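You operate a simulated robot arm through the tools that you are given. There is no shell and no other tool.

Carry out the task below with a simulated two-armed robot. There is one attempt and no reset: what you move stays moved.

JOB
Wipe the bearing, pack it with grease, lay it on the blue mat.
Fine: it is packed on the packer's seat; pump till grease shows round the cage, no more; white rag back.

Only the result counts: the job must be done as asked and must still hold three seconds after the hand-in. Knocking over, shifting, dropping, spilling or breaking anything else fails it.

ROBOT AND FRAMES
Two 7-joint arms with two-finger grippers on one trunk that stands fixed in place. Base frame: the origin is at the foot of the trunk, x ahead of it, y to its left, z up. Units: mm, degrees, N and s.
The left shoulder is at [71, 216, 1321], the right one opposite. With the tool pointing down near the work surface each hand reaches from about 160 to 840 mm from the base axis, measured 20 degrees to its own side. Payload 3.43 kg a hand.
Tool frame (each hand has its own): the origin (TCP) lies between the finger pads and is the grasp point; the fingertips stand 20 mm ahead of it; z points along the fingers, y is the line along which they close. The gripper opens to 124 mm. The gripper's body begins 93 mm behind the TCP.
Orientation is told as [roll, pitch, yaw] about the base's x, y, z axes, in that order, counted from this pose: with the fingers straight down and closing along the base's y, the tool's x points along the base's -x, its y along +y and its z along -z.

CONTROLS
- The arms move only by the tool send_rows. It takes "left_rows", "right_rows" or both (then of equal length, played together; a hand with none holds still); each is a list of rows, each a list of 7 numbers: the shift along the tool's x, y, z in mm, then the turn, a rotation vector about the tool's x, y, z in degrees, then the gripper command, from -1 (shut) to 1 (fully open), values between in proportion. In form: [[tx, ty, tz, wx, wy, wz, fingers], ...]. A call has 1 to 20 rows; each row shifts and turns the commanded pose from where the row before left it, along the tool's axes as they then stand. Rows are played at 5 a second. More than 50 mm and 8.6 degrees between two rows, or a gripper value outside its range, and nothing of the call is played. A pose out of reach is approached as far as the arm can. The call stops where the force on the tool passes 40 N (or 10 N more than at its start, if that is more) or the arm is blocked; 0.2 s more then pass. Each finger travels about 72 mm/s and halts on what it meets, pressing with about 31 N; the grip force reading is that of the motor and also rises with nothing between the fingers. The clock runs only during rows and for 0.2 s after the last one: add rows that do not move to give the fingers time. It gives the time, the measured TCP pose, the force on the tool (base axes), the opening and the grip force at its end, in the units of the frame above (readings bear some noise), with the torque about the TCP (base axes, N m) and any sound that the robot's microphone picked up.
- Cameras (640 x 400 px; columns grow to the right, rows downward): "scene" is now at [179.4, -55, 1490.9]; the picture's right is [-0.61, -0.80, 0.00], its down [-0.45, 0.34, -0.83] and it looks along [0.66, -0.50, -0.56] (base axes); focal length 370 px, centre (320, 200). "left" rides on the left gripper at [82, -14, -140] in its tool frame; the picture's right is [0.17, 0.99, 0.00], its down [-0.83, 0.14, -0.54] and it looks along [-0.53, 0.09, 0.84] (tool axes); focal length 243 px, centre (320, 200). "right" rides on the right gripper at [82, 14, -140] in its tool frame; the picture's right is [-0.17, 0.99, 0.00], its down [-0.83, -0.14, -0.54] and it looks along [-0.53, -0.09, 0.84] (tool axes); focal length 243 px, centre (320, 200). There is no depth. A picture from a camera that has moved, and an enlarged one, comes with that camera's place and axes in the base frame and with its lens.
- grab_frame(camera): a new picture of that camera. No time passes.
- move_column(by): slides the trunk up (or, below 0, down) by that many mm; the arms and the scene camera ride with it, the base frame stays. It gives what a move gives, with no picture.
- pan_tilt(pan, tilt): turns the head with the scene camera to pan (to the left, within 80 degrees either way) and tilt (down, from -29 to 69), counted from straight ahead of the robot. It gives what a move gives.
- zoom(camera, box): a new picture of the part [left, top, right, bottom] of that camera's present view, enlarged. No time passes.
- hand_in(): hands the job in; it is judged then, once.

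Places have to be worked out from the pictures, the camera data and where the tool is seen. Open the grippers and draw the arms clear of the work before you hand the job in, unless the task says otherwise.

The tools are called after "Emit:" by a JSON object that holds its "api" and its "payload". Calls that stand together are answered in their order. send_rows: Moves the arms, as the interface text tells. Its arguments: {"type":"object","properties":{"left_rows":{"type":"array"},"right_rows":{"type":"array"}},"required":[]} The other tools are called the same way: move_column (by) slides the trunk up or down; pan_tilt (pan, tilt) turns the head that bears the scene camera; grab_frame (camera) takes a picture; zoom (camera, box) takes an enlarged picture of a part of a camera's view; hand_in () hands the job in.

At the start:

```text
t: 0.0
left_tool_pos: [349.5, -58.4, 1291.8]
left_ee_rot: [0.1, 0.0, 0.0]
left_wrist_force: [0.2, 1.1, 1.0]
left_torque: [0.01, 0.02, -0.02]
left_gripper_width: 123.9
left_grip_force: 0.0
right_tool_pos: [389.6, -407.2, 1211.4]
right_ee_rot: [0.0, 0.0, 0.0]
right_wrist_force: [-0.7, 0.4, 0.0]
right_torque: [0.0, 0.04, -0.01]
right_gripper_width: 124.1
right_grip_force: 0.1
trunk travel left (down, up): [-475.0, 116.0]
head pan, tilt: [-37.3, 34.4]
```

scene: 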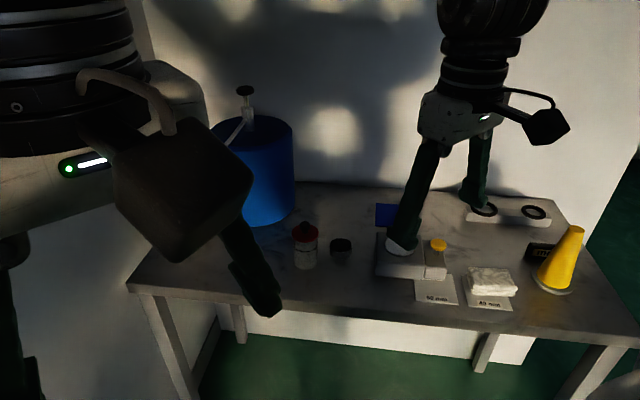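
right: 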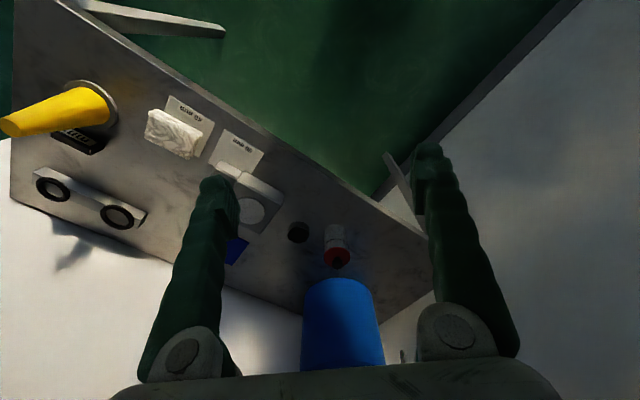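
left: 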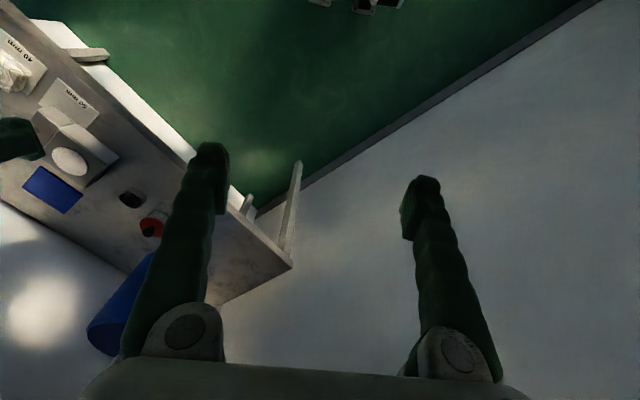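

I begin by looking at the scene in enlarged pictures to identify the bearings, packer, rags and mat.

Emit:
{"api": "zoom", "payload": {"camera": "scene", "box": [360, 170, 620, 332]}}

Emit:
{"api": "zoom", "payload": {"camera": "scene", "box": [200, 80, 440, 290]}}

Emit:
{"api": "zoom", "payload": {"camera": "right", "box": [0, 60, 360, 285]}}

Emit:
{"api": "zoom", "payload": {"camera": "left", "box": [0, 20, 300, 300]}}

```text
2.46 times, centred on (490, 251) of scene
camera zoom: at [179.4, -55.0, 1490.9], right [-0.61, -0.8, 0.0], down [-0.45, 0.34, -0.83], along [0.66, -0.5, -0.56], focal length 911 px, centre (-98, 74)
```

zoom: 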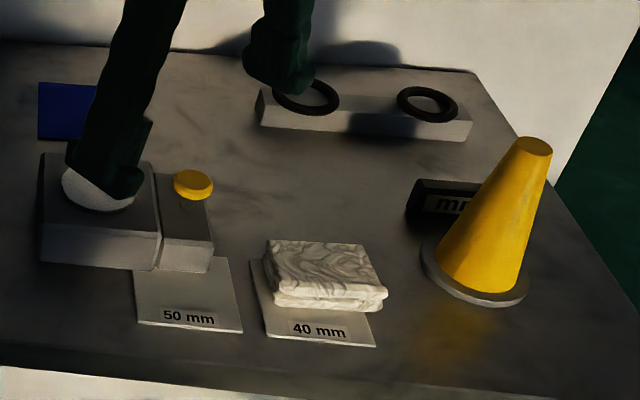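

```text
1.90 times, centred on (320, 185) of scene
camera zoom: at [179.4, -55.0, 1490.9], right [-0.61, -0.8, 0.0], down [-0.45, 0.34, -0.83], along [0.66, -0.5, -0.56], focal length 705 px, centre (320, 229)
```

zoom: 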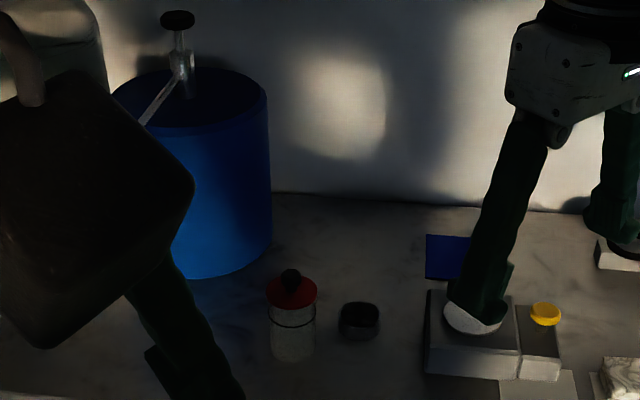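

```text
1.78 times, centred on (180, 172) of right
camera zoom: at [306.6, -394.6, 1352.2], right [0.17, 0.99, 0.0], down [0.83, -0.14, 0.54], along [0.53, -0.09, -0.84], focal length 431 px, centre (569, 249)
```

zoom: 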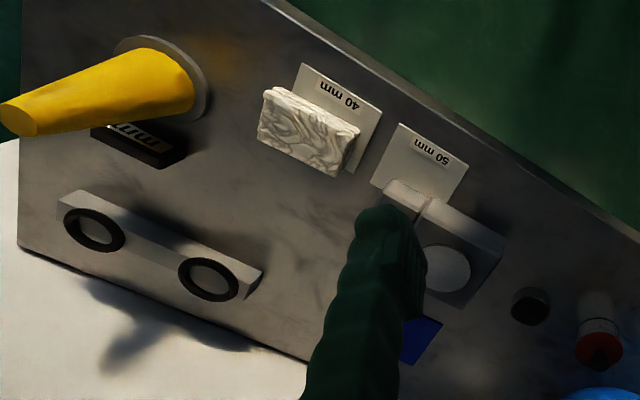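

```text
1.43 times, centred on (150, 160) of left
camera zoom: at [268.0, -71.8, 1431.7], right [-0.17, 0.99, 0.0], down [0.83, 0.14, 0.54], along [0.53, 0.09, -0.84], focal length 347 px, centre (563, 257)
```

zoom: 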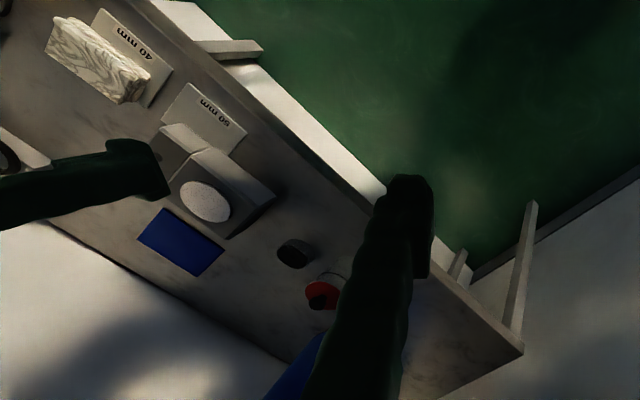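

The arms hide parts of the bench, so I draw the left hand to the left and the right hand back and outward, both well above the bench, to get clear views.

Emit:
{"api": "send_rows", "payload": {"left_rows": [[0, 50, 0, 0, 0, 0, 1], [0, 50, 0, 0, 0, 0, 1], [0, 50, 0, 0, 0, 0, 1], [0, 50, 0, 0, 0, 0, 1], [0, 50, 0, 0, 0, 0, 1], [0, 50, 0, 0, 0, 0, 1]], "right_rows": [[31.6, -32.2, -14.8, 0, 0, 0, 1], [31.6, -32.2, -14.8, 0, 0, 0, 1], [31.6, -32.2, -14.8, 0, 0, 0, 1], [31.6, -32.2, -14.8, 0, 0, 0, 1], [31.6, -32.2, -14.8, 0, 0, 0, 1], [31.6, -32.2, -14.8, 0, 0, 0, 1]]}}

Emit:
{"api": "grab_frame", "payload": {"camera": "scene"}}

Emit:
{"api": "grab_frame", "payload": {"camera": "right"}}

```text
t: 1.4
left_tool_pos: [334.6, 230.1, 1280.6]
left_ee_rot: [-0.1, -0.1, 0.1]
left_wrist_force: [-0.5, 0.3, 0.5]
left_torque: [-0.06, -0.05, 0.0]
left_gripper_width: 123.9
left_grip_force: 0.0
left hand out of reach, approached as far as the arm can: row 6
right_tool_pos: [199.6, -596.6, 1301.0]
right_ee_rot: [-0.1, -0.3, 0.0]
right_wrist_force: [-1.1, 0.3, -0.9]
right_torque: [-0.02, -0.03, 0.0]
right_gripper_width: 124.0
right_grip_force: 0.1
trunk travel left (down, up): [-475.0, 116.0]
head pan, tilt: [-37.3, 34.4]
```

```text
taken
camera scene: at [177.0, -52.7, 1491.4], right [-0.61, -0.8, 0.0], down [-0.45, 0.34, -0.83], along [0.66, -0.5, -0.56], focal length 370 px, centre (320, 200)
```

scene: 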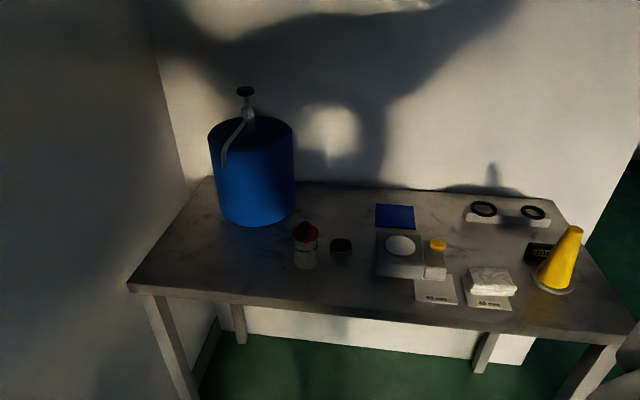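

```text
taken
camera right: at [116.5, -583.7, 1440.9], right [0.17, 0.99, 0.0], down [0.83, -0.14, 0.54], along [0.53, -0.09, -0.84], focal length 243 px, centre (320, 200)
```

right: 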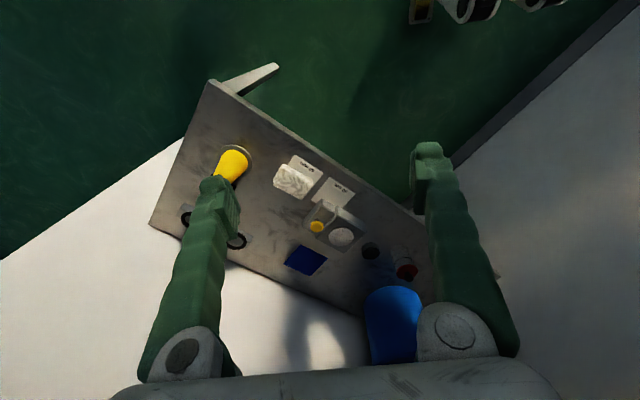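

The bench is now clear to view; I enlarge its parts to read the labels and identify each object.

Emit:
{"api": "zoom", "payload": {"camera": "scene", "box": [460, 190, 600, 310]}}

Emit:
{"api": "zoom", "payload": {"camera": "scene", "box": [365, 200, 465, 310]}}

Emit:
{"api": "zoom", "payload": {"camera": "scene", "box": [280, 215, 360, 275]}}

Emit:
{"api": "zoom", "payload": {"camera": "scene", "box": [200, 80, 320, 230]}}

Emit:
{"api": "zoom", "payload": {"camera": "scene", "box": [460, 195, 560, 235]}}

```text
3.33 times, centred on (530, 250) of scene
camera zoom: at [177.0, -52.7, 1491.4], right [-0.61, -0.8, 0.0], down [-0.45, 0.34, -0.83], along [0.66, -0.5, -0.56], focal length 1234 px, centre (-380, 33)
```

zoom: 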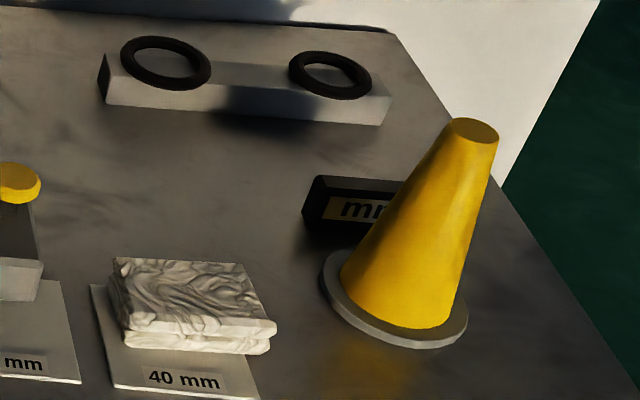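

```text
3.64 times, centred on (415, 255) of scene
camera zoom: at [177.0, -52.7, 1491.4], right [-0.61, -0.8, 0.0], down [-0.45, 0.34, -0.83], along [0.66, -0.5, -0.56], focal length 1346 px, centre (-26, 0)
```

zoom: 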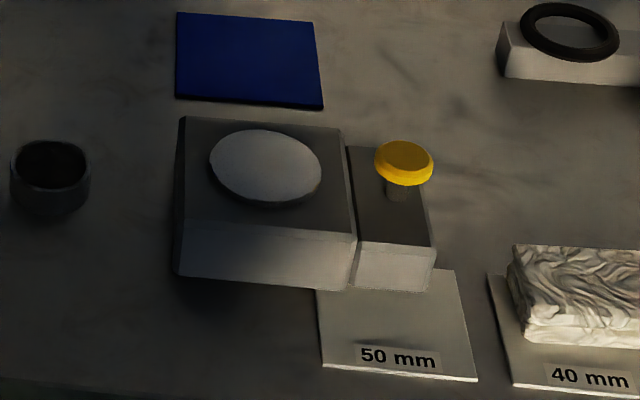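

```text
6.67 times, centred on (320, 245) of scene
camera zoom: at [177.0, -52.7, 1491.4], right [-0.61, -0.8, 0.0], down [-0.45, 0.34, -0.83], along [0.66, -0.5, -0.56], focal length 2468 px, centre (320, -100)
```

zoom: 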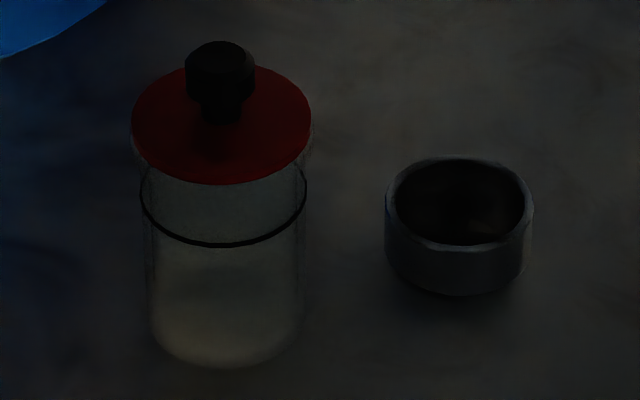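

```text
2.67 times, centred on (260, 155) of scene
camera zoom: at [177.0, -52.7, 1491.4], right [-0.61, -0.8, 0.0], down [-0.45, 0.34, -0.83], along [0.66, -0.5, -0.56], focal length 987 px, centre (480, 320)
```

zoom: 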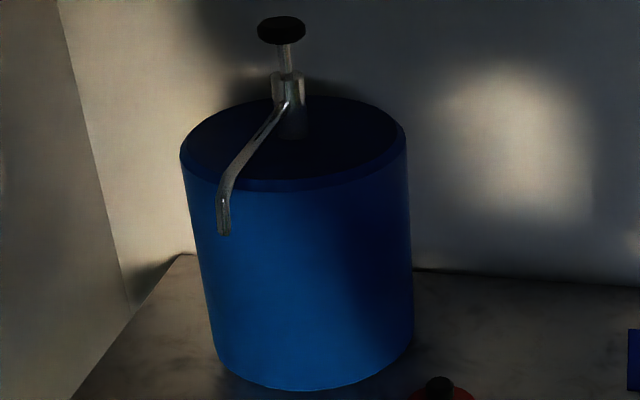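

```text
6.40 times, centred on (510, 215) of scene
camera zoom: at [177.0, -52.7, 1491.4], right [-0.61, -0.8, 0.0], down [-0.45, 0.34, -0.83], along [0.66, -0.5, -0.56], focal length 2370 px, centre (-896, 104)
```

zoom: 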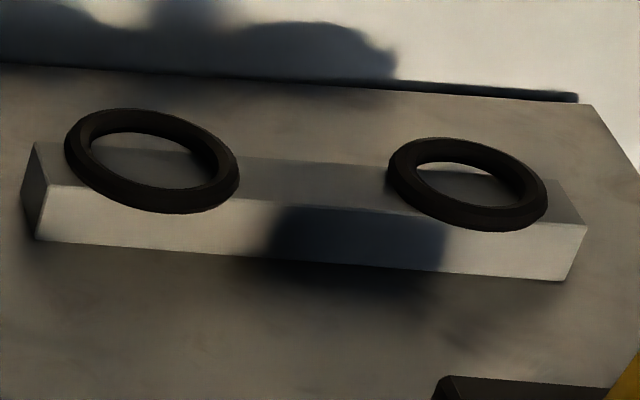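

The bench holds a drum pump, a red-lidded jar, a small dark cup or ring, the packer with a white seat and yellow knob, two labelled plates, the white rag, a cone, a gauge box and two rings. I bring the right hand camera over the dark ring and packer area to see what is the bearing.

Emit:
{"api": "send_rows", "payload": {"right_rows": [[-40, 7.7, 25.1, 0, 0, 0, 1], [-40, 7.7, 25.1, 0, 0, 0, 1], [-40, 7.7, 25.1, 0, 0, 0, 1], [-40, 7.7, 25.1, 0, 0, 0, 1], [-40, 7.7, 25.1, 0, 0, 0, 1], [-40, 7.7, 25.1, 0, 0, 0, 1], [-40, 7.7, 25.1, 0, 0, 0, 1], [-40, 7.7, 25.1, 0, 0, 0, 1], [-40, 7.7, 25.1, 0, 0, 0, 1], [-40, 7.7, 25.1, 0, 0, 0, 1]]}}

Emit:
{"api": "grab_frame", "payload": {"camera": "right"}}

Emit:
{"api": "grab_frame", "payload": {"camera": "scene"}}

```text
t: 3.6
left_tool_pos: [338.7, 227.4, 1279.8]
left_ee_rot: [0.0, 0.0, 0.1]
left_wrist_force: [0.3, 0.3, -0.8]
left_torque: [0.0, 0.02, 0.0]
left_gripper_width: 124.0
left_grip_force: 0.0
right_tool_pos: [602.2, -523.6, 1050.9]
right_ee_rot: [0.0, 0.0, 0.0]
right_wrist_force: [0.0, -0.3, -0.2]
right_torque: [-0.06, 0.04, -0.04]
right_gripper_width: 123.8
right_grip_force: 0.0
trunk travel left (down, up): [-475.0, 116.0]
head pan, tilt: [-37.3, 34.4]
```

```text
taken
camera right: at [519.2, -510.0, 1190.3], right [0.17, 0.99, 0.0], down [0.83, -0.14, 0.54], along [0.53, -0.09, -0.84], focal length 243 px, centre (320, 200)
```

right: 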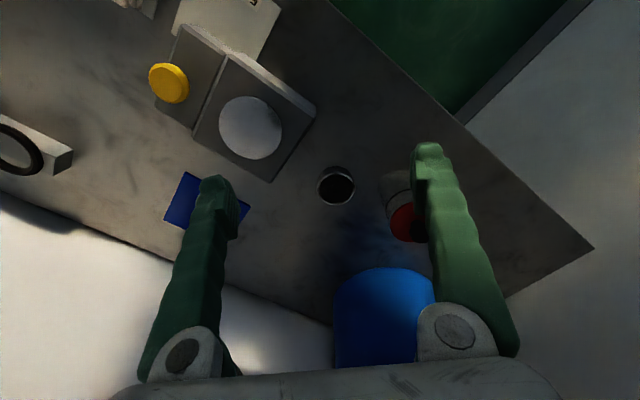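

```text
taken
camera scene: at [181.9, -54.7, 1490.6], right [-0.61, -0.8, 0.0], down [-0.45, 0.34, -0.82], along [0.66, -0.5, -0.57], focal length 370 px, centre (320, 200)
```

scene: 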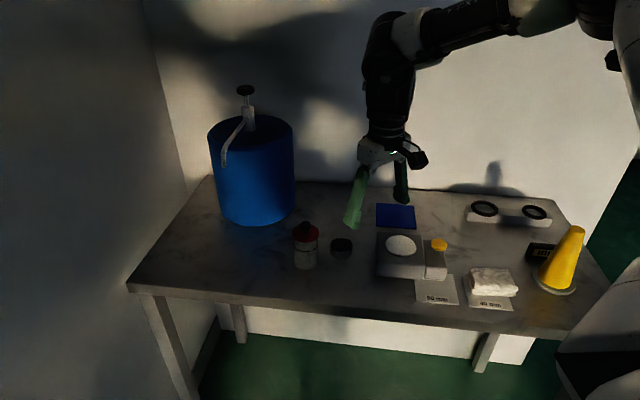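

Emit:
{"api": "zoom", "payload": {"camera": "right", "box": [290, 140, 440, 250]}}

Emit:
{"api": "zoom", "payload": {"camera": "right", "box": [130, 0, 330, 190]}}

Emit:
{"api": "zoom", "payload": {"camera": "scene", "box": [285, 215, 365, 275]}}

```text
3.64 times, centred on (365, 195) of right
camera zoom: at [519.2, -510.0, 1190.3], right [0.17, 0.99, 0.0], down [0.83, -0.14, 0.54], along [0.53, -0.09, -0.84], focal length 882 px, centre (156, 218)
```

zoom: 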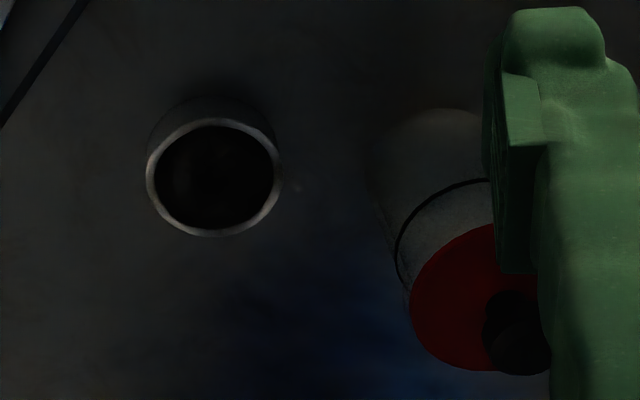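

```text
2.11 times, centred on (230, 95) of right
camera zoom: at [519.2, -510.0, 1190.3], right [0.17, 0.99, 0.0], down [0.83, -0.14, 0.54], along [0.53, -0.09, -0.84], focal length 511 px, centre (510, 421)
```

zoom: 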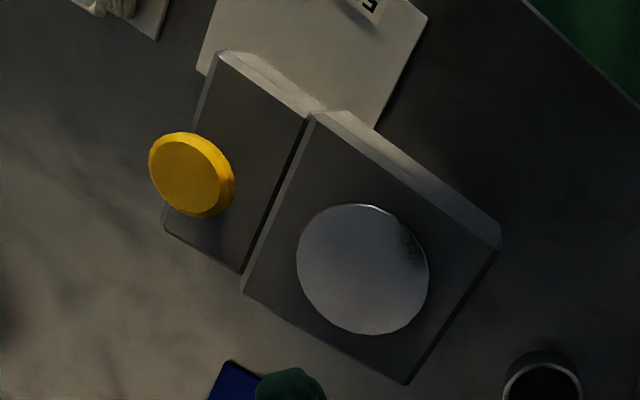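

```text
6.67 times, centred on (325, 245) of scene
camera zoom: at [181.9, -54.7, 1490.6], right [-0.61, -0.8, 0.0], down [-0.45, 0.34, -0.82], along [0.66, -0.5, -0.57], focal length 2468 px, centre (287, -100)
```

zoom: 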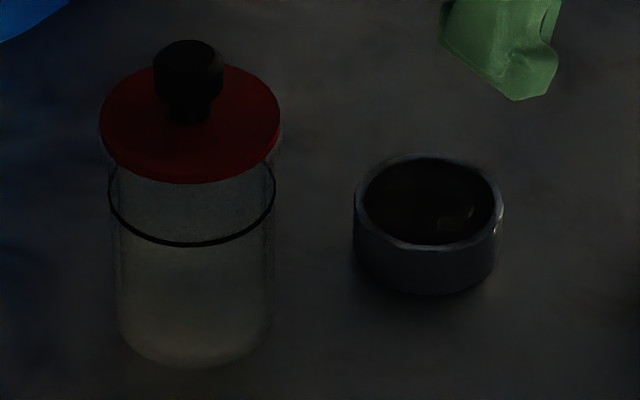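

The dark pot seems to hold a dark liquid (it mirrors the green finger), so it is probably not the bearing. I take the right hand to the far right side, turned 45° square to the bench, to read the black box's label and see the cone and rings.

Emit:
{"api": "send_rows", "payload": {"right_rows": [[31.1, -28.6, -5.9, 0, 0, 0, 1], [31.1, -28.6, -5.9, 0, 0, 0, 1], [31.1, -28.6, -5.9, 0, 0, 0, 1], [31.1, -28.6, -5.9, 0, 0, 0, 1], [31.1, -28.6, -5.9, 0, 0, 0, 1], [31.1, -28.6, -5.9, 0, 0, 0, 1], [31.1, -28.6, -5.9, 0, 0, 0, 1], [31.1, -28.6, -5.9, 0, 0, 0, 1], [31.1, -28.6, -5.9, 0, 0, 0, 1], [31.1, -28.6, -5.9, 0, 0, 0, 1], [0, 0, 0, 0, 0, 7.5, 1], [0, 0, 0, 0, 0, 7.5, 1], [0, 0, 0, 0, 0, 7.5, 1], [0, 0, 0, 0, 0, 7.5, 1], [0, 0, 0, 0, 0, 7.5, 1], [0, 0, 0, 0, 0, 7.5, 1]]}}

Emit:
{"api": "grab_frame", "payload": {"camera": "right"}}

Emit:
{"api": "grab_frame", "payload": {"camera": "scene"}}

```text
t: 7.0
left_tool_pos: [336.8, 227.7, 1280.1]
left_ee_rot: [0.0, -0.1, 0.2]
left_wrist_force: [-0.8, -0.3, 0.4]
left_torque: [0.02, 0.02, -0.01]
left_gripper_width: 124.1
left_grip_force: 0.1
right_tool_pos: [288.0, -810.8, 1108.5]
right_ee_rot: [0.1, 0.0, -45.1]
right_wrist_force: [0.1, 0.3, 0.8]
right_torque: [0.05, 0.0, 0.0]
right_gripper_width: 124.2
right_grip_force: 0.1
trunk travel left (down, up): [-475.0, 116.0]
head pan, tilt: [-37.3, 34.4]
```

```text
taken
camera right: at [240.1, -742.7, 1248.6], right [0.82, 0.58, 0.0], down [0.49, -0.69, 0.54], along [0.31, -0.44, -0.84], focal length 243 px, centre (320, 200)
```

right: 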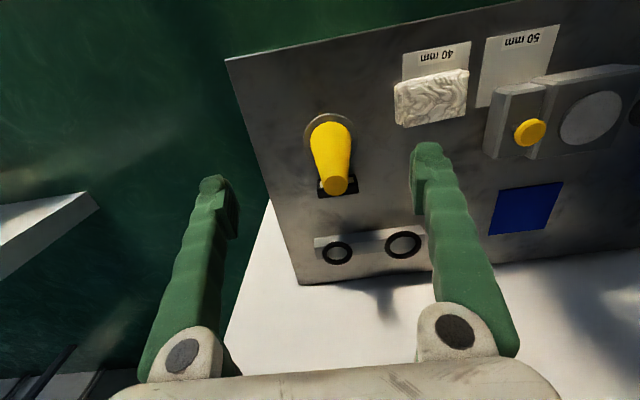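

```text
taken
camera scene: at [179.4, -55.0, 1491.0], right [-0.61, -0.8, 0.0], down [-0.45, 0.34, -0.83], along [0.66, -0.5, -0.56], focal length 370 px, centre (320, 200)
```

scene: 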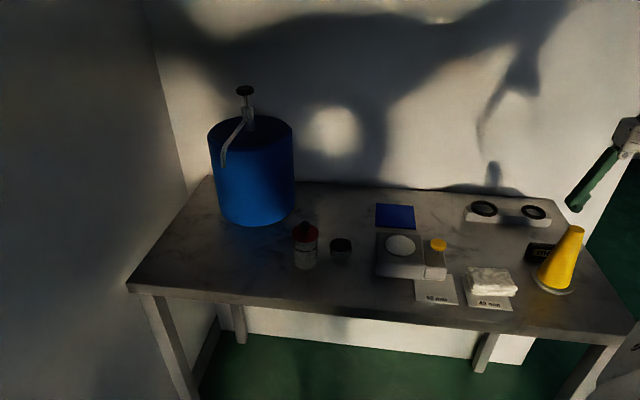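

The cone still hides the box from here. I enlarge the rings, the cone and the rag areas from this view.

Emit:
{"api": "zoom", "payload": {"camera": "right", "box": [290, 100, 440, 280]}}

Emit:
{"api": "zoom", "payload": {"camera": "right", "box": [380, 10, 640, 240]}}

Emit:
{"api": "zoom", "payload": {"camera": "right", "box": [310, 220, 430, 280]}}

```text
2.22 times, centred on (365, 190) of right
camera zoom: at [240.1, -742.7, 1248.6], right [0.82, 0.58, 0.0], down [0.49, -0.69, 0.54], along [0.31, -0.44, -0.84], focal length 539 px, centre (220, 222)
```

zoom: 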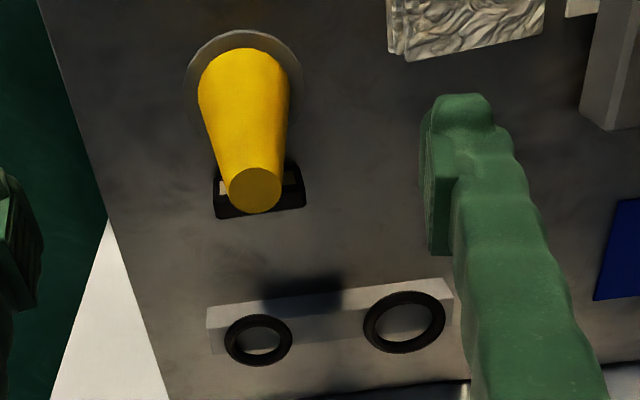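

```text
1.74 times, centred on (510, 125) of right
camera zoom: at [240.1, -742.7, 1248.6], right [0.82, 0.58, 0.0], down [0.49, -0.69, 0.54], along [0.31, -0.44, -0.84], focal length 422 px, centre (-10, 330)
```

zoom: 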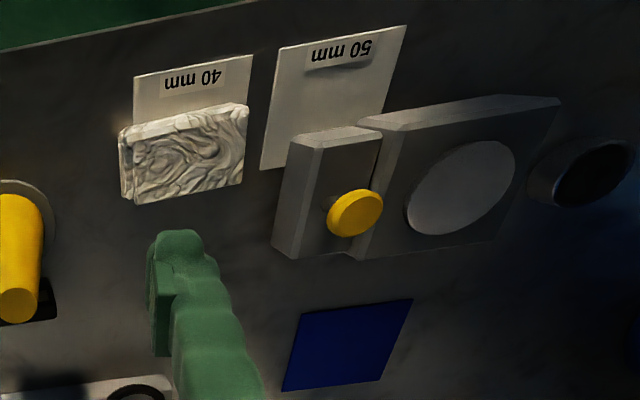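

```text
5.33 times, centred on (370, 250) of right
camera zoom: at [240.1, -742.7, 1248.6], right [0.82, 0.58, 0.0], down [0.49, -0.69, 0.54], along [0.31, -0.44, -0.84], focal length 1294 px, centre (53, -67)
```

zoom: 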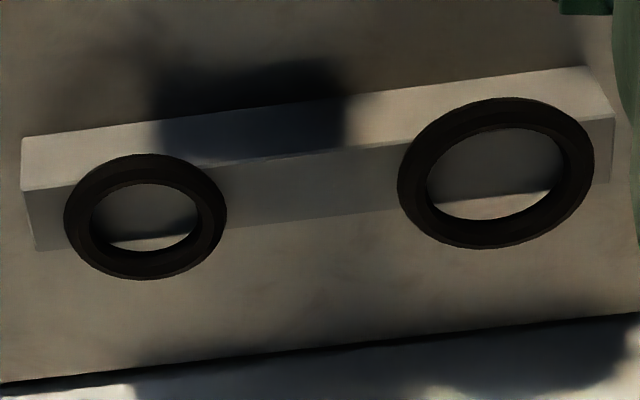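

The box behind the cone carries a label I can only partly read; I enlarge that strongly from the scene camera, and also the jar, pot and rag.

Emit:
{"api": "zoom", "payload": {"camera": "scene", "box": [520, 235, 580, 272]}}

Emit:
{"api": "zoom", "payload": {"camera": "scene", "box": [325, 232, 357, 262]}}

Emit:
{"api": "zoom", "payload": {"camera": "scene", "box": [460, 258, 525, 312]}}

Emit:
{"api": "zoom", "payload": {"camera": "right", "box": [296, 150, 376, 210]}}

```text
10.67 times, centred on (550, 254) of scene
camera zoom: at [179.4, -55.0, 1491.0], right [-0.61, -0.8, 0.0], down [-0.45, 0.34, -0.83], along [0.66, -0.5, -0.56], focal length 3949 px, centre (-2133, -371)
```

zoom: 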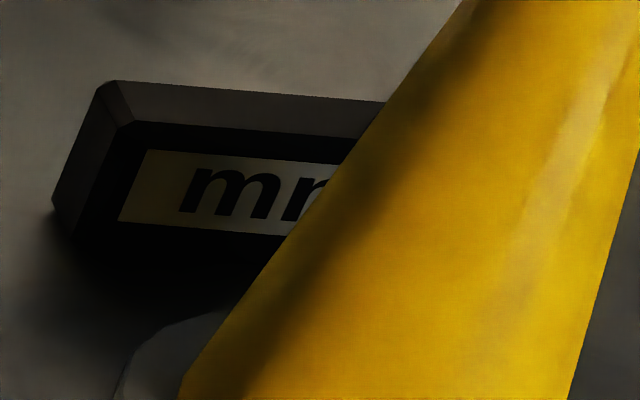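

```text
13.33 times, centred on (341, 247) of scene
camera zoom: at [179.4, -55.0, 1491.0], right [-0.61, -0.8, 0.0], down [-0.45, 0.34, -0.83], along [0.66, -0.5, -0.56], focal length 4937 px, centre (40, -427)
```

zoom: 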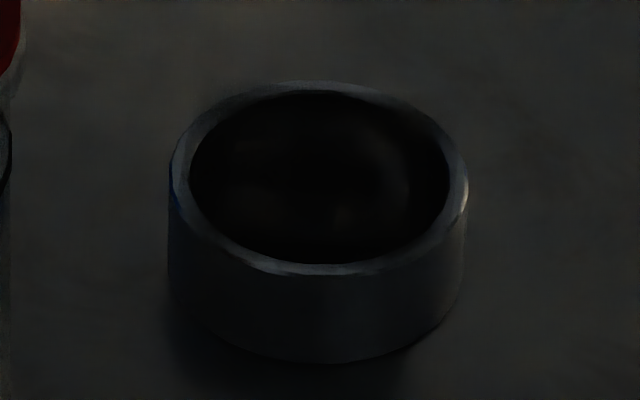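

```text
7.41 times, centred on (492, 285) of scene
camera zoom: at [179.4, -55.0, 1491.0], right [-0.61, -0.8, 0.0], down [-0.45, 0.34, -0.83], along [0.66, -0.5, -0.56], focal length 2743 px, centre (-958, -430)
```

zoom: 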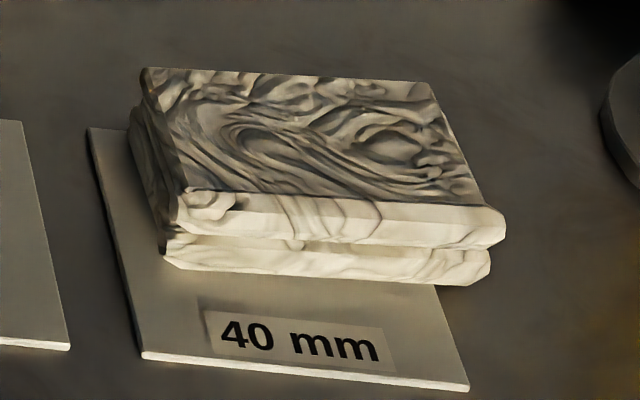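

```text
6.67 times, centred on (336, 180) of right
camera zoom: at [240.1, -742.7, 1248.6], right [0.82, 0.58, 0.0], down [0.49, -0.69, 0.54], along [0.31, -0.44, -0.84], focal length 1618 px, centre (213, 333)
```

zoom: 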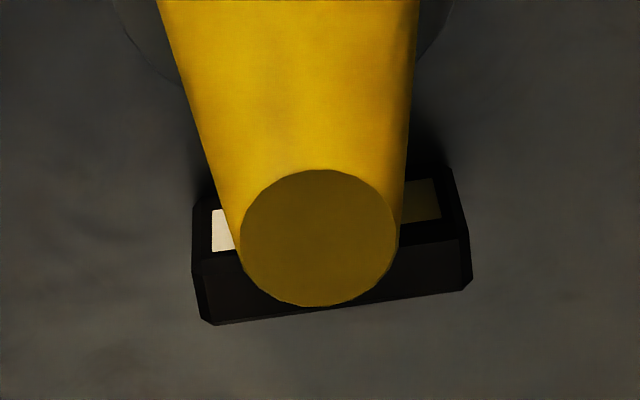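

No bearing is obvious yet. I turn the head around to check for other places (left side, ahead, floor) before closer looks.

Emit:
{"api": "pan_tilt", "payload": {"pan": 20, "tilt": 35}}

Emit:
{"api": "grab_frame", "payload": {"camera": "scene"}}

Emit:
{"api": "grab_frame", "payload": {"camera": "left"}}

```text
t: 8.3
left_tool_pos: [336.2, 227.4, 1281.3]
left_ee_rot: [0.1, 0.0, 0.0]
left_wrist_force: [-0.1, 0.0, 0.0]
left_torque: [0.01, -0.02, -0.02]
left_gripper_width: 123.8
left_grip_force: 0.0
right_tool_pos: [287.8, -810.7, 1109.1]
right_ee_rot: [0.0, 0.0, -44.8]
right_wrist_force: [-0.4, 0.4, -0.5]
right_torque: [-0.01, -0.04, 0.0]
right_gripper_width: 124.2
right_grip_force: 0.0
trunk travel left (down, up): [-475.0, 116.0]
head pan, tilt: [20.0, 35.0]
```

```text
taken
camera scene: at [191.9, 28.6, 1490.0], right [0.34, -0.94, 0.0], down [-0.54, -0.2, -0.82], along [0.77, 0.28, -0.57], focal length 370 px, centre (320, 200)
```

scene: 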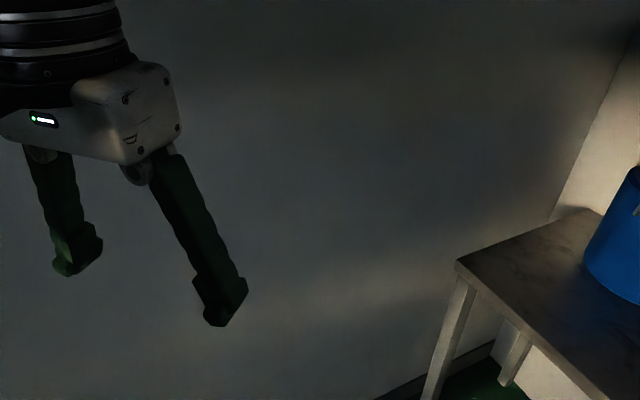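

```text
taken
camera left: at [254.7, 213.9, 1420.2], right [-0.17, 0.99, 0.0], down [0.83, 0.14, 0.54], along [0.53, 0.09, -0.84], focal length 243 px, centre (320, 200)
```

left: 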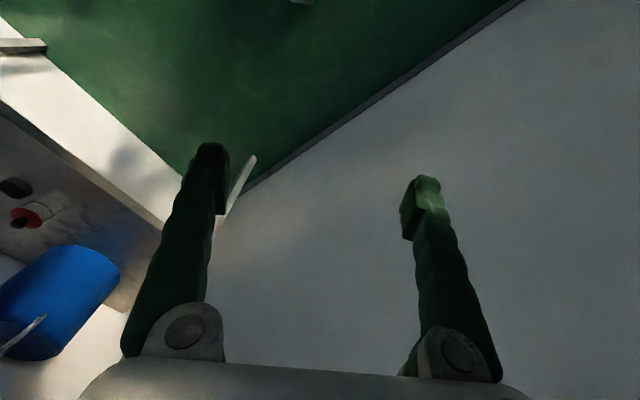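

Nothing on the left; I turn the head far right next.

Emit:
{"api": "pan_tilt", "payload": {"pan": -70, "tilt": 40}}

Emit:
{"api": "grab_frame", "payload": {"camera": "scene"}}

```text
t: 9.9
left_tool_pos: [336.2, 225.6, 1279.9]
left_ee_rot: [0.1, -0.1, 0.2]
left_wrist_force: [-1.0, 0.5, -0.1]
left_torque: [0.02, 0.0, 0.01]
left_gripper_width: 123.8
left_grip_force: 0.1
right_tool_pos: [289.3, -810.1, 1108.8]
right_ee_rot: [0.0, -0.1, -44.9]
right_wrist_force: [-1.2, -1.2, 0.1]
right_torque: [-0.01, -0.01, -0.02]
right_gripper_width: 123.8
right_grip_force: 0.0
trunk travel left (down, up): [-475.0, 116.0]
head pan, tilt: [-70.0, 40.0]
```

```text
taken
camera scene: at [138.2, -81.3, 1482.4], right [-0.94, -0.34, 0.0], down [-0.22, 0.6, -0.77], along [0.26, -0.72, -0.64], focal length 370 px, centre (320, 200)
```

scene: 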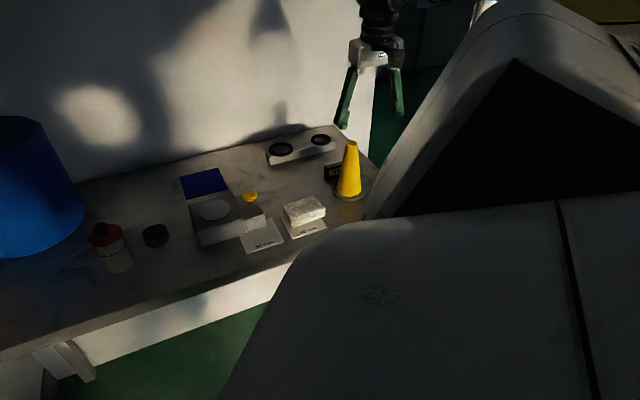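

No other place on the right either. From this view I enlarge the rings, box and jar.

Emit:
{"api": "zoom", "payload": {"camera": "scene", "box": [260, 128, 345, 170]}}

Emit:
{"api": "zoom", "payload": {"camera": "scene", "box": [315, 150, 365, 200]}}

Emit:
{"api": "zoom", "payload": {"camera": "scene", "box": [80, 210, 180, 280]}}

Emit:
{"api": "zoom", "payload": {"camera": "scene", "box": [170, 160, 330, 260]}}

```text
7.53 times, centred on (302, 149) of scene
camera zoom: at [138.2, -81.3, 1482.4], right [-0.94, -0.34, 0.0], down [-0.22, 0.6, -0.77], along [0.26, -0.72, -0.64], focal length 2788 px, centre (452, 584)
```

zoom: 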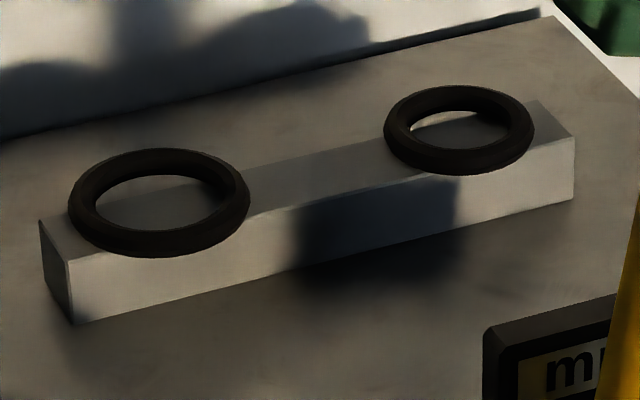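

```text
8.00 times, centred on (340, 175) of scene
camera zoom: at [138.2, -81.3, 1482.4], right [-0.94, -0.34, 0.0], down [-0.22, 0.6, -0.77], along [0.26, -0.72, -0.64], focal length 2962 px, centre (160, 400)
```

zoom: 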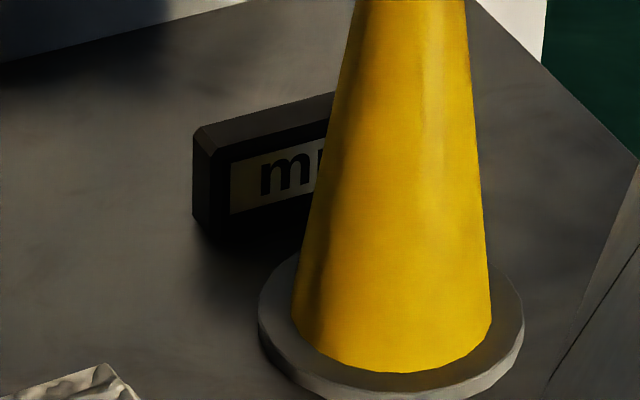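

```text
5.71 times, centred on (130, 245) of scene
camera zoom: at [138.2, -81.3, 1482.4], right [-0.94, -0.34, 0.0], down [-0.22, 0.6, -0.77], along [0.26, -0.72, -0.64], focal length 2116 px, centre (1406, -57)
```

zoom: 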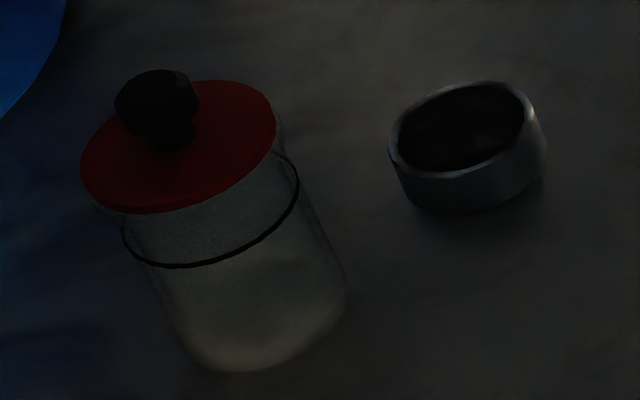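

```text
4.00 times, centred on (250, 210) of scene
camera zoom: at [138.2, -81.3, 1482.4], right [-0.94, -0.34, 0.0], down [-0.22, 0.6, -0.77], along [0.26, -0.72, -0.64], focal length 1481 px, centre (600, 160)
```

zoom: 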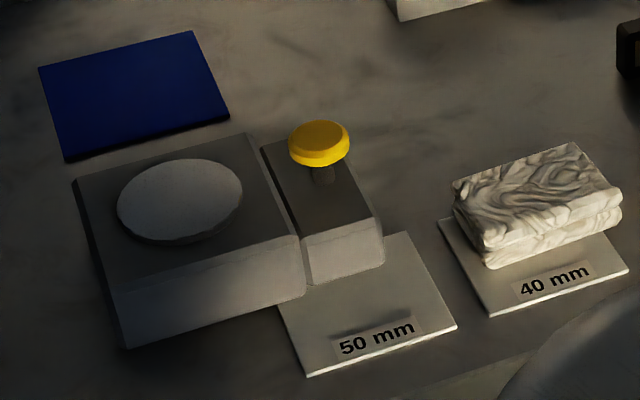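

I return the head towards the bench centre and bring the right hand over the pot for a close look inside it, staying above the jar's height.

Emit:
{"api": "send_rows", "payload": {"right_rows": [[-6.6, 45.1, 7, 0, 0, 0, 1], [-6.6, 45.1, 7, 0, 0, 0, 1], [-6.6, 45.1, 7, 0, 0, 0, 1], [-6.6, 45.1, 7, 0, 0, 0, 1], [-6.6, 45.1, 7, 0, 0, 0, 1], [-6.6, 45.1, 7, 0, 0, 0, 1], [-6.6, 45.1, 7, 0, 0, 0, 1], [-6.6, 45.1, 7, 0, 0, 0, 1], [-6.6, 45.1, 7, 0, 0, 0, 1], [-6.6, 45.1, 7, 0, 0, 0, 1], [-6.6, 45.1, 7, 0, 0, 0, 1]]}}

Emit:
{"api": "pan_tilt", "payload": {"pan": -45, "tilt": 40}}

Emit:
{"api": "grab_frame", "payload": {"camera": "right"}}

Emit:
{"api": "grab_frame", "payload": {"camera": "scene"}}

```text
t: 12.3
left_tool_pos: [339.5, 225.1, 1279.9]
left_ee_rot: [0.1, 0.1, 0.1]
left_wrist_force: [0.5, -1.1, -0.7]
left_torque: [0.12, 0.05, -0.01]
left_gripper_width: 124.0
left_grip_force: 0.0
right_tool_pos: [689.4, -515.5, 1026.8]
right_ee_rot: [-0.5, -1.0, -44.8]
right_wrist_force: [4.2, 8.3, 3.3]
right_torque: [-0.88, 0.48, -0.05]
right_gripper_width: 124.1
right_grip_force: 0.1
trunk travel left (down, up): [-475.0, 116.0]
head pan, tilt: [-70.0, 40.0]
```

```text
t: 13.2
left_tool_pos: [336.0, 228.2, 1280.1]
left_ee_rot: [0.0, -0.2, 0.2]
left_wrist_force: [0.6, 1.3, -0.5]
left_torque: [0.0, 0.0, -0.01]
left_gripper_width: 124.0
left_grip_force: 0.0
right_tool_pos: [683.6, -518.9, 1028.8]
right_ee_rot: [-1.1, -1.3, -45.1]
right_wrist_force: [0.0, 0.2, -0.1]
right_torque: [-0.04, -0.01, -0.02]
right_gripper_width: 123.9
right_grip_force: 0.1
trunk travel left (down, up): [-475.0, 116.0]
head pan, tilt: [-45.0, 40.0]
```

```text
taken
camera right: at [635.0, -447.8, 1167.9], right [0.82, 0.58, -0.02], down [0.49, -0.67, 0.56], along [0.31, -0.46, -0.83], focal length 243 px, centre (320, 200)
```

right: 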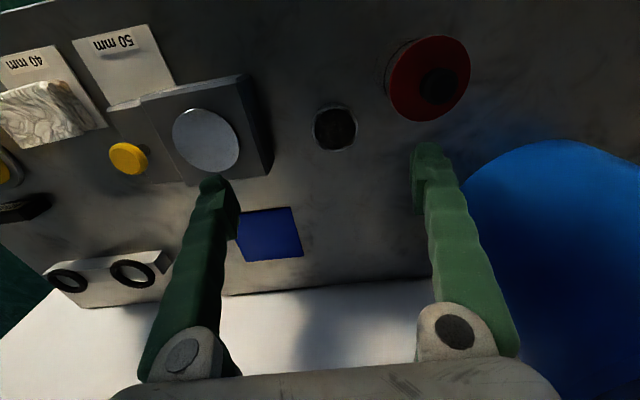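

```text
taken
camera scene: at [168.4, -61.0, 1482.5], right [-0.71, -0.71, 0.0], down [-0.45, 0.45, -0.77], along [0.54, -0.54, -0.64], focal length 370 px, centre (320, 200)
```

scene: 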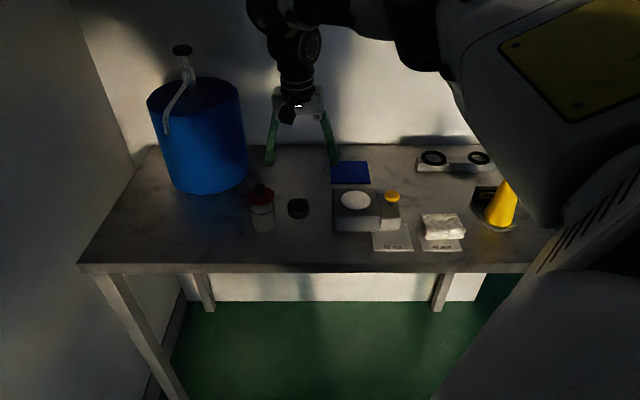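

The hand settled about 10 mm short of the commanded place with no force, so it is near its reach there. I enlarge the pot and the jar in this view.

Emit:
{"api": "zoom", "payload": {"camera": "right", "box": [300, 95, 370, 160]}}

Emit:
{"api": "zoom", "payload": {"camera": "right", "box": [370, 20, 490, 140]}}

Emit:
{"api": "zoom", "payload": {"camera": "right", "box": [90, 60, 280, 200]}}

```text
6.15 times, centred on (335, 128) of right
camera zoom: at [635.0, -447.8, 1167.9], right [0.82, 0.58, -0.02], down [0.49, -0.67, 0.56], along [0.31, -0.46, -0.83], focal length 1493 px, centre (228, 646)
```

zoom: 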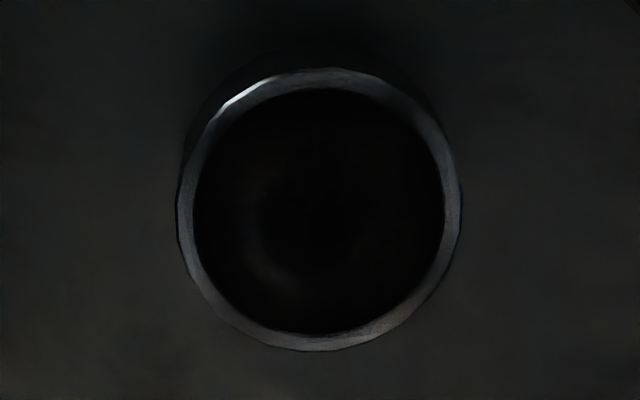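

```text
3.33 times, centred on (430, 80) of right
camera zoom: at [635.0, -447.8, 1167.9], right [0.82, 0.58, -0.02], down [0.49, -0.67, 0.56], along [0.31, -0.46, -0.83], focal length 809 px, centre (-47, 600)
```

zoom: 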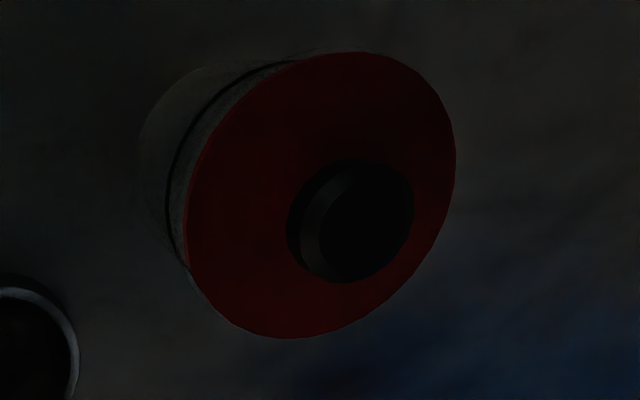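

```text
2.86 times, centred on (185, 130) of right
camera zoom: at [635.0, -447.8, 1167.9], right [0.82, 0.58, -0.02], down [0.49, -0.67, 0.56], along [0.31, -0.46, -0.83], focal length 693 px, centre (706, 400)
```

zoom: 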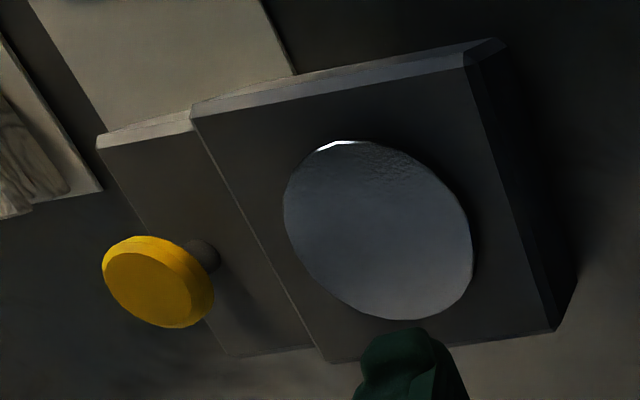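

The pot's inside is too dark to judge; the light comes from behind the robot and its left shoulder shadows that part of the bench. I withdraw the right hand to the right and then lower the trunk 200 mm so that light falls on the pot and jar.

Emit:
{"api": "send_rows", "payload": {"right_rows": [[15.8, -37.7, -18.8, 0, 0, 0, 1], [15.8, -37.7, -18.8, 0, 0, 0, 1], [15.8, -37.7, -18.8, 0, 0, 0, 1], [15.8, -37.7, -18.8, 0, 0, 0, 1], [15.8, -37.7, -18.8, 0, 0, 0, 1], [15.8, -37.7, -18.8, 0, 0, 0, 1], [15.8, -37.7, -18.8, 0, 0, 0, 1], [15.8, -37.7, -18.8, 0, 0, 0, 1], [15.8, -37.7, -18.8, 0, 0, 0, 1]]}}

Emit:
{"api": "grab_frame", "payload": {"camera": "right"}}

```text
t: 15.2
left_tool_pos: [334.9, 226.7, 1281.0]
left_ee_rot: [-0.1, -0.1, 0.0]
left_wrist_force: [0.0, 0.3, 0.8]
left_torque: [-0.01, -0.07, 0.01]
left_gripper_width: 123.8
left_grip_force: 0.0
right_tool_pos: [347.4, -650.1, 1202.2]
right_ee_rot: [0.1, -0.2, -45.0]
right_wrist_force: [0.5, -0.2, -0.3]
right_torque: [0.0, -0.04, -0.03]
right_gripper_width: 123.8
right_grip_force: 0.0
trunk travel left (down, up): [-475.0, 116.0]
head pan, tilt: [-45.0, 40.0]
```

```text
taken
camera right: at [298.3, -583.2, 1342.5], right [0.81, 0.58, 0.0], down [0.49, -0.69, 0.54], along [0.32, -0.44, -0.84], focal length 243 px, centre (320, 200)
```

right: 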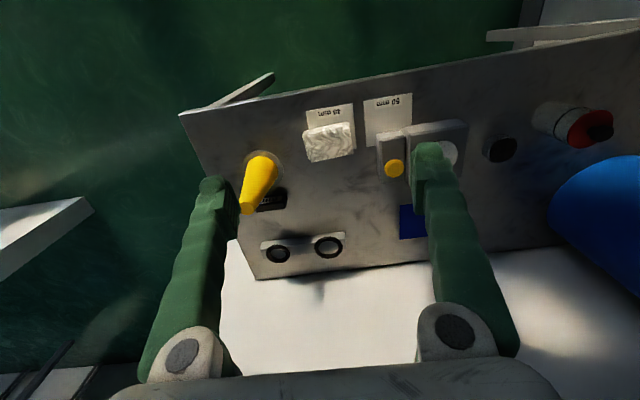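

The right hand is clear of the tall things (fingertips will end near z 980, well above the rag). I lower the trunk by 200 mm.

Emit:
{"api": "move_column", "payload": {"by": -200}}

Emit:
{"api": "grab_frame", "payload": {"camera": "scene"}}

Emit:
{"api": "grab_frame", "payload": {"camera": "right"}}

```text
t: 17.4
left_tool_pos: [356.8, 229.7, 1044.9]
left_ee_rot: [-0.1, 9.6, 0.0]
left_wrist_force: [-0.1, 1.6, -0.6]
left_torque: [-0.01, -0.02, 0.0]
left_gripper_width: 124.2
left_grip_force: 0.2
right_tool_pos: [350.5, -649.6, 1001.1]
right_ee_rot: [0.0, -0.2, -45.0]
right_wrist_force: [0.1, 0.1, -0.4]
right_torque: [-0.04, 0.0, -0.01]
right_gripper_width: 123.7
right_grip_force: 0.2
trunk travel left (down, up): [-275.0, 316.0]
head pan, tilt: [-45.0, 40.0]
```

```text
taken
camera scene: at [224.9, -61.5, 1277.8], right [-0.71, -0.71, 0.0], down [-0.45, 0.45, -0.77], along [0.54, -0.54, -0.64], focal length 370 px, centre (320, 200)
```

scene: 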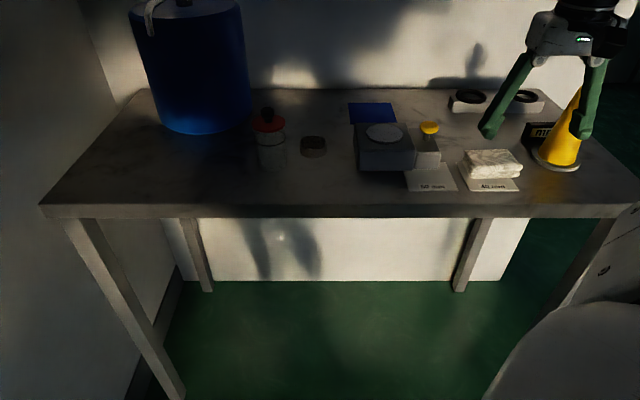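

```text
taken
camera right: at [301.2, -582.7, 1141.4], right [0.81, 0.58, 0.0], down [0.49, -0.69, 0.54], along [0.31, -0.44, -0.84], focal length 243 px, centre (320, 200)
```

right: 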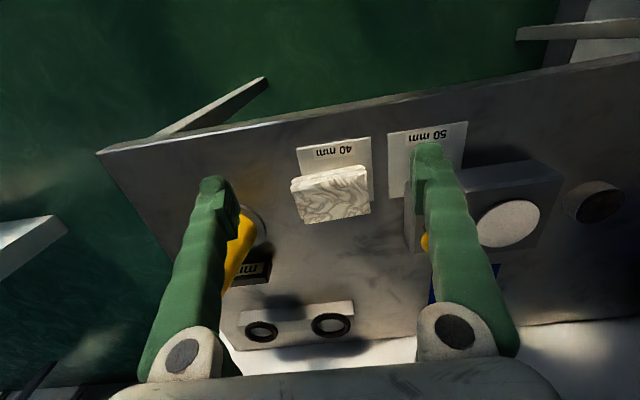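

More light falls on the pot now; I enlarge it from both cameras, plus the box label.

Emit:
{"api": "zoom", "payload": {"camera": "scene", "box": [295, 128, 335, 163]}}

Emit:
{"api": "zoom", "payload": {"camera": "right", "box": [550, 170, 640, 232]}}

Emit:
{"api": "zoom", "payload": {"camera": "scene", "box": [240, 100, 340, 180]}}

Emit:
{"api": "zoom", "payload": {"camera": "right", "box": [220, 200, 290, 290]}}

Emit:
{"api": "zoom", "payload": {"camera": "scene", "box": [500, 80, 600, 180]}}

```text
11.43 times, centred on (315, 146) of scene
camera zoom: at [224.9, -61.5, 1277.8], right [-0.71, -0.71, 0.0], down [-0.45, 0.45, -0.77], along [0.54, -0.54, -0.64], focal length 4232 px, centre (377, 823)
```

zoom: 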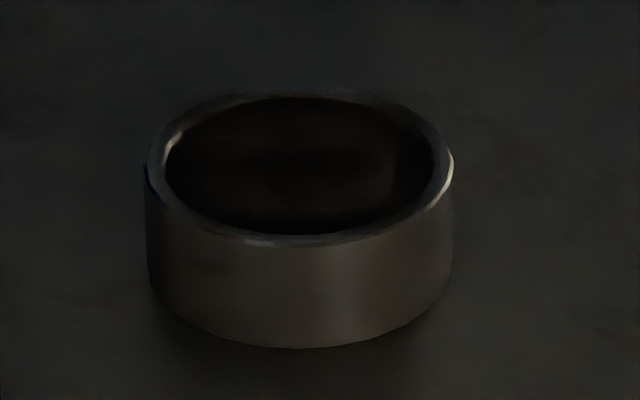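

```text
6.45 times, centred on (595, 201) of right
camera zoom: at [301.2, -582.7, 1141.4], right [0.81, 0.58, 0.0], down [0.49, -0.69, 0.54], along [0.31, -0.44, -0.84], focal length 1565 px, centre (-1454, 194)
```

zoom: 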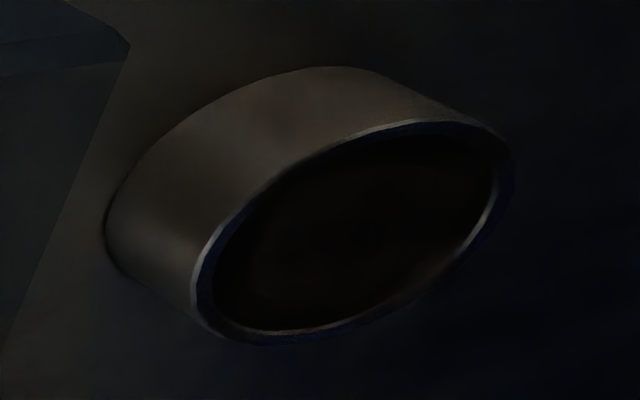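

```text
5.00 times, centred on (290, 140) of scene
camera zoom: at [224.9, -61.5, 1277.8], right [-0.71, -0.71, 0.0], down [-0.45, 0.45, -0.77], along [0.54, -0.54, -0.64], focal length 1851 px, centre (470, 500)
```

zoom: 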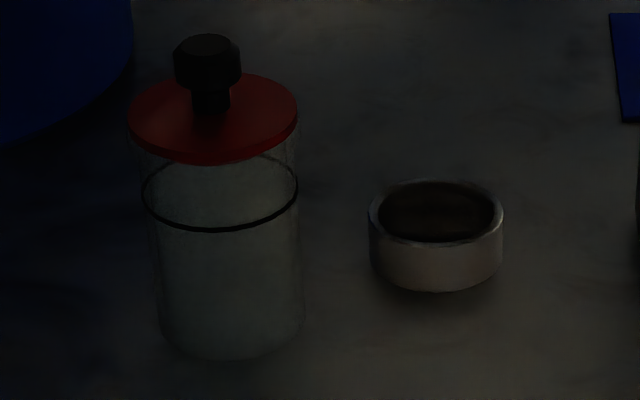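

```text
4.44 times, centred on (255, 245) of right
camera zoom: at [301.2, -582.7, 1141.4], right [0.81, 0.58, 0.0], down [0.49, -0.69, 0.54], along [0.31, -0.44, -0.84], focal length 1078 px, centre (609, 0)
```

zoom: 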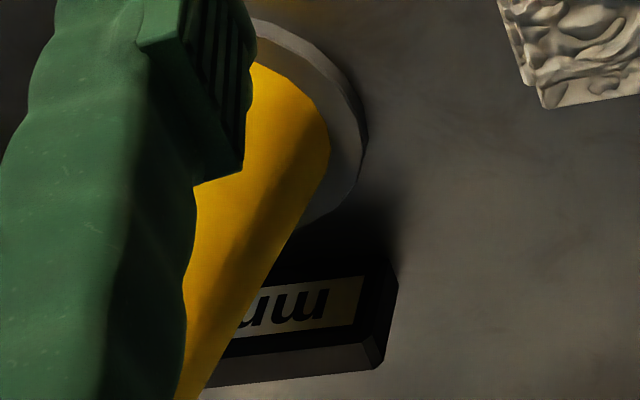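

```text
4.00 times, centred on (550, 130) of scene
camera zoom: at [224.9, -61.5, 1277.8], right [-0.71, -0.71, 0.0], down [-0.45, 0.45, -0.77], along [0.54, -0.54, -0.64], focal length 1481 px, centre (-600, 480)
```

zoom: 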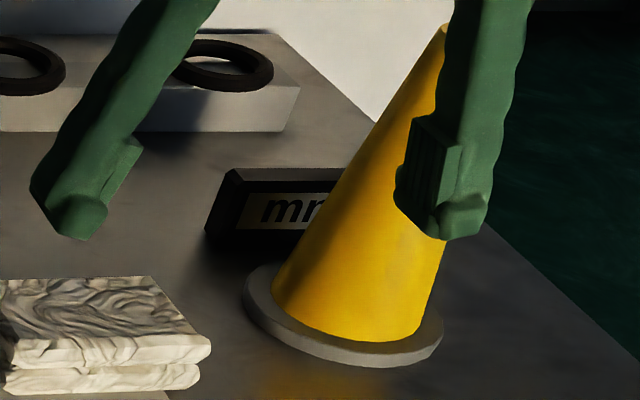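

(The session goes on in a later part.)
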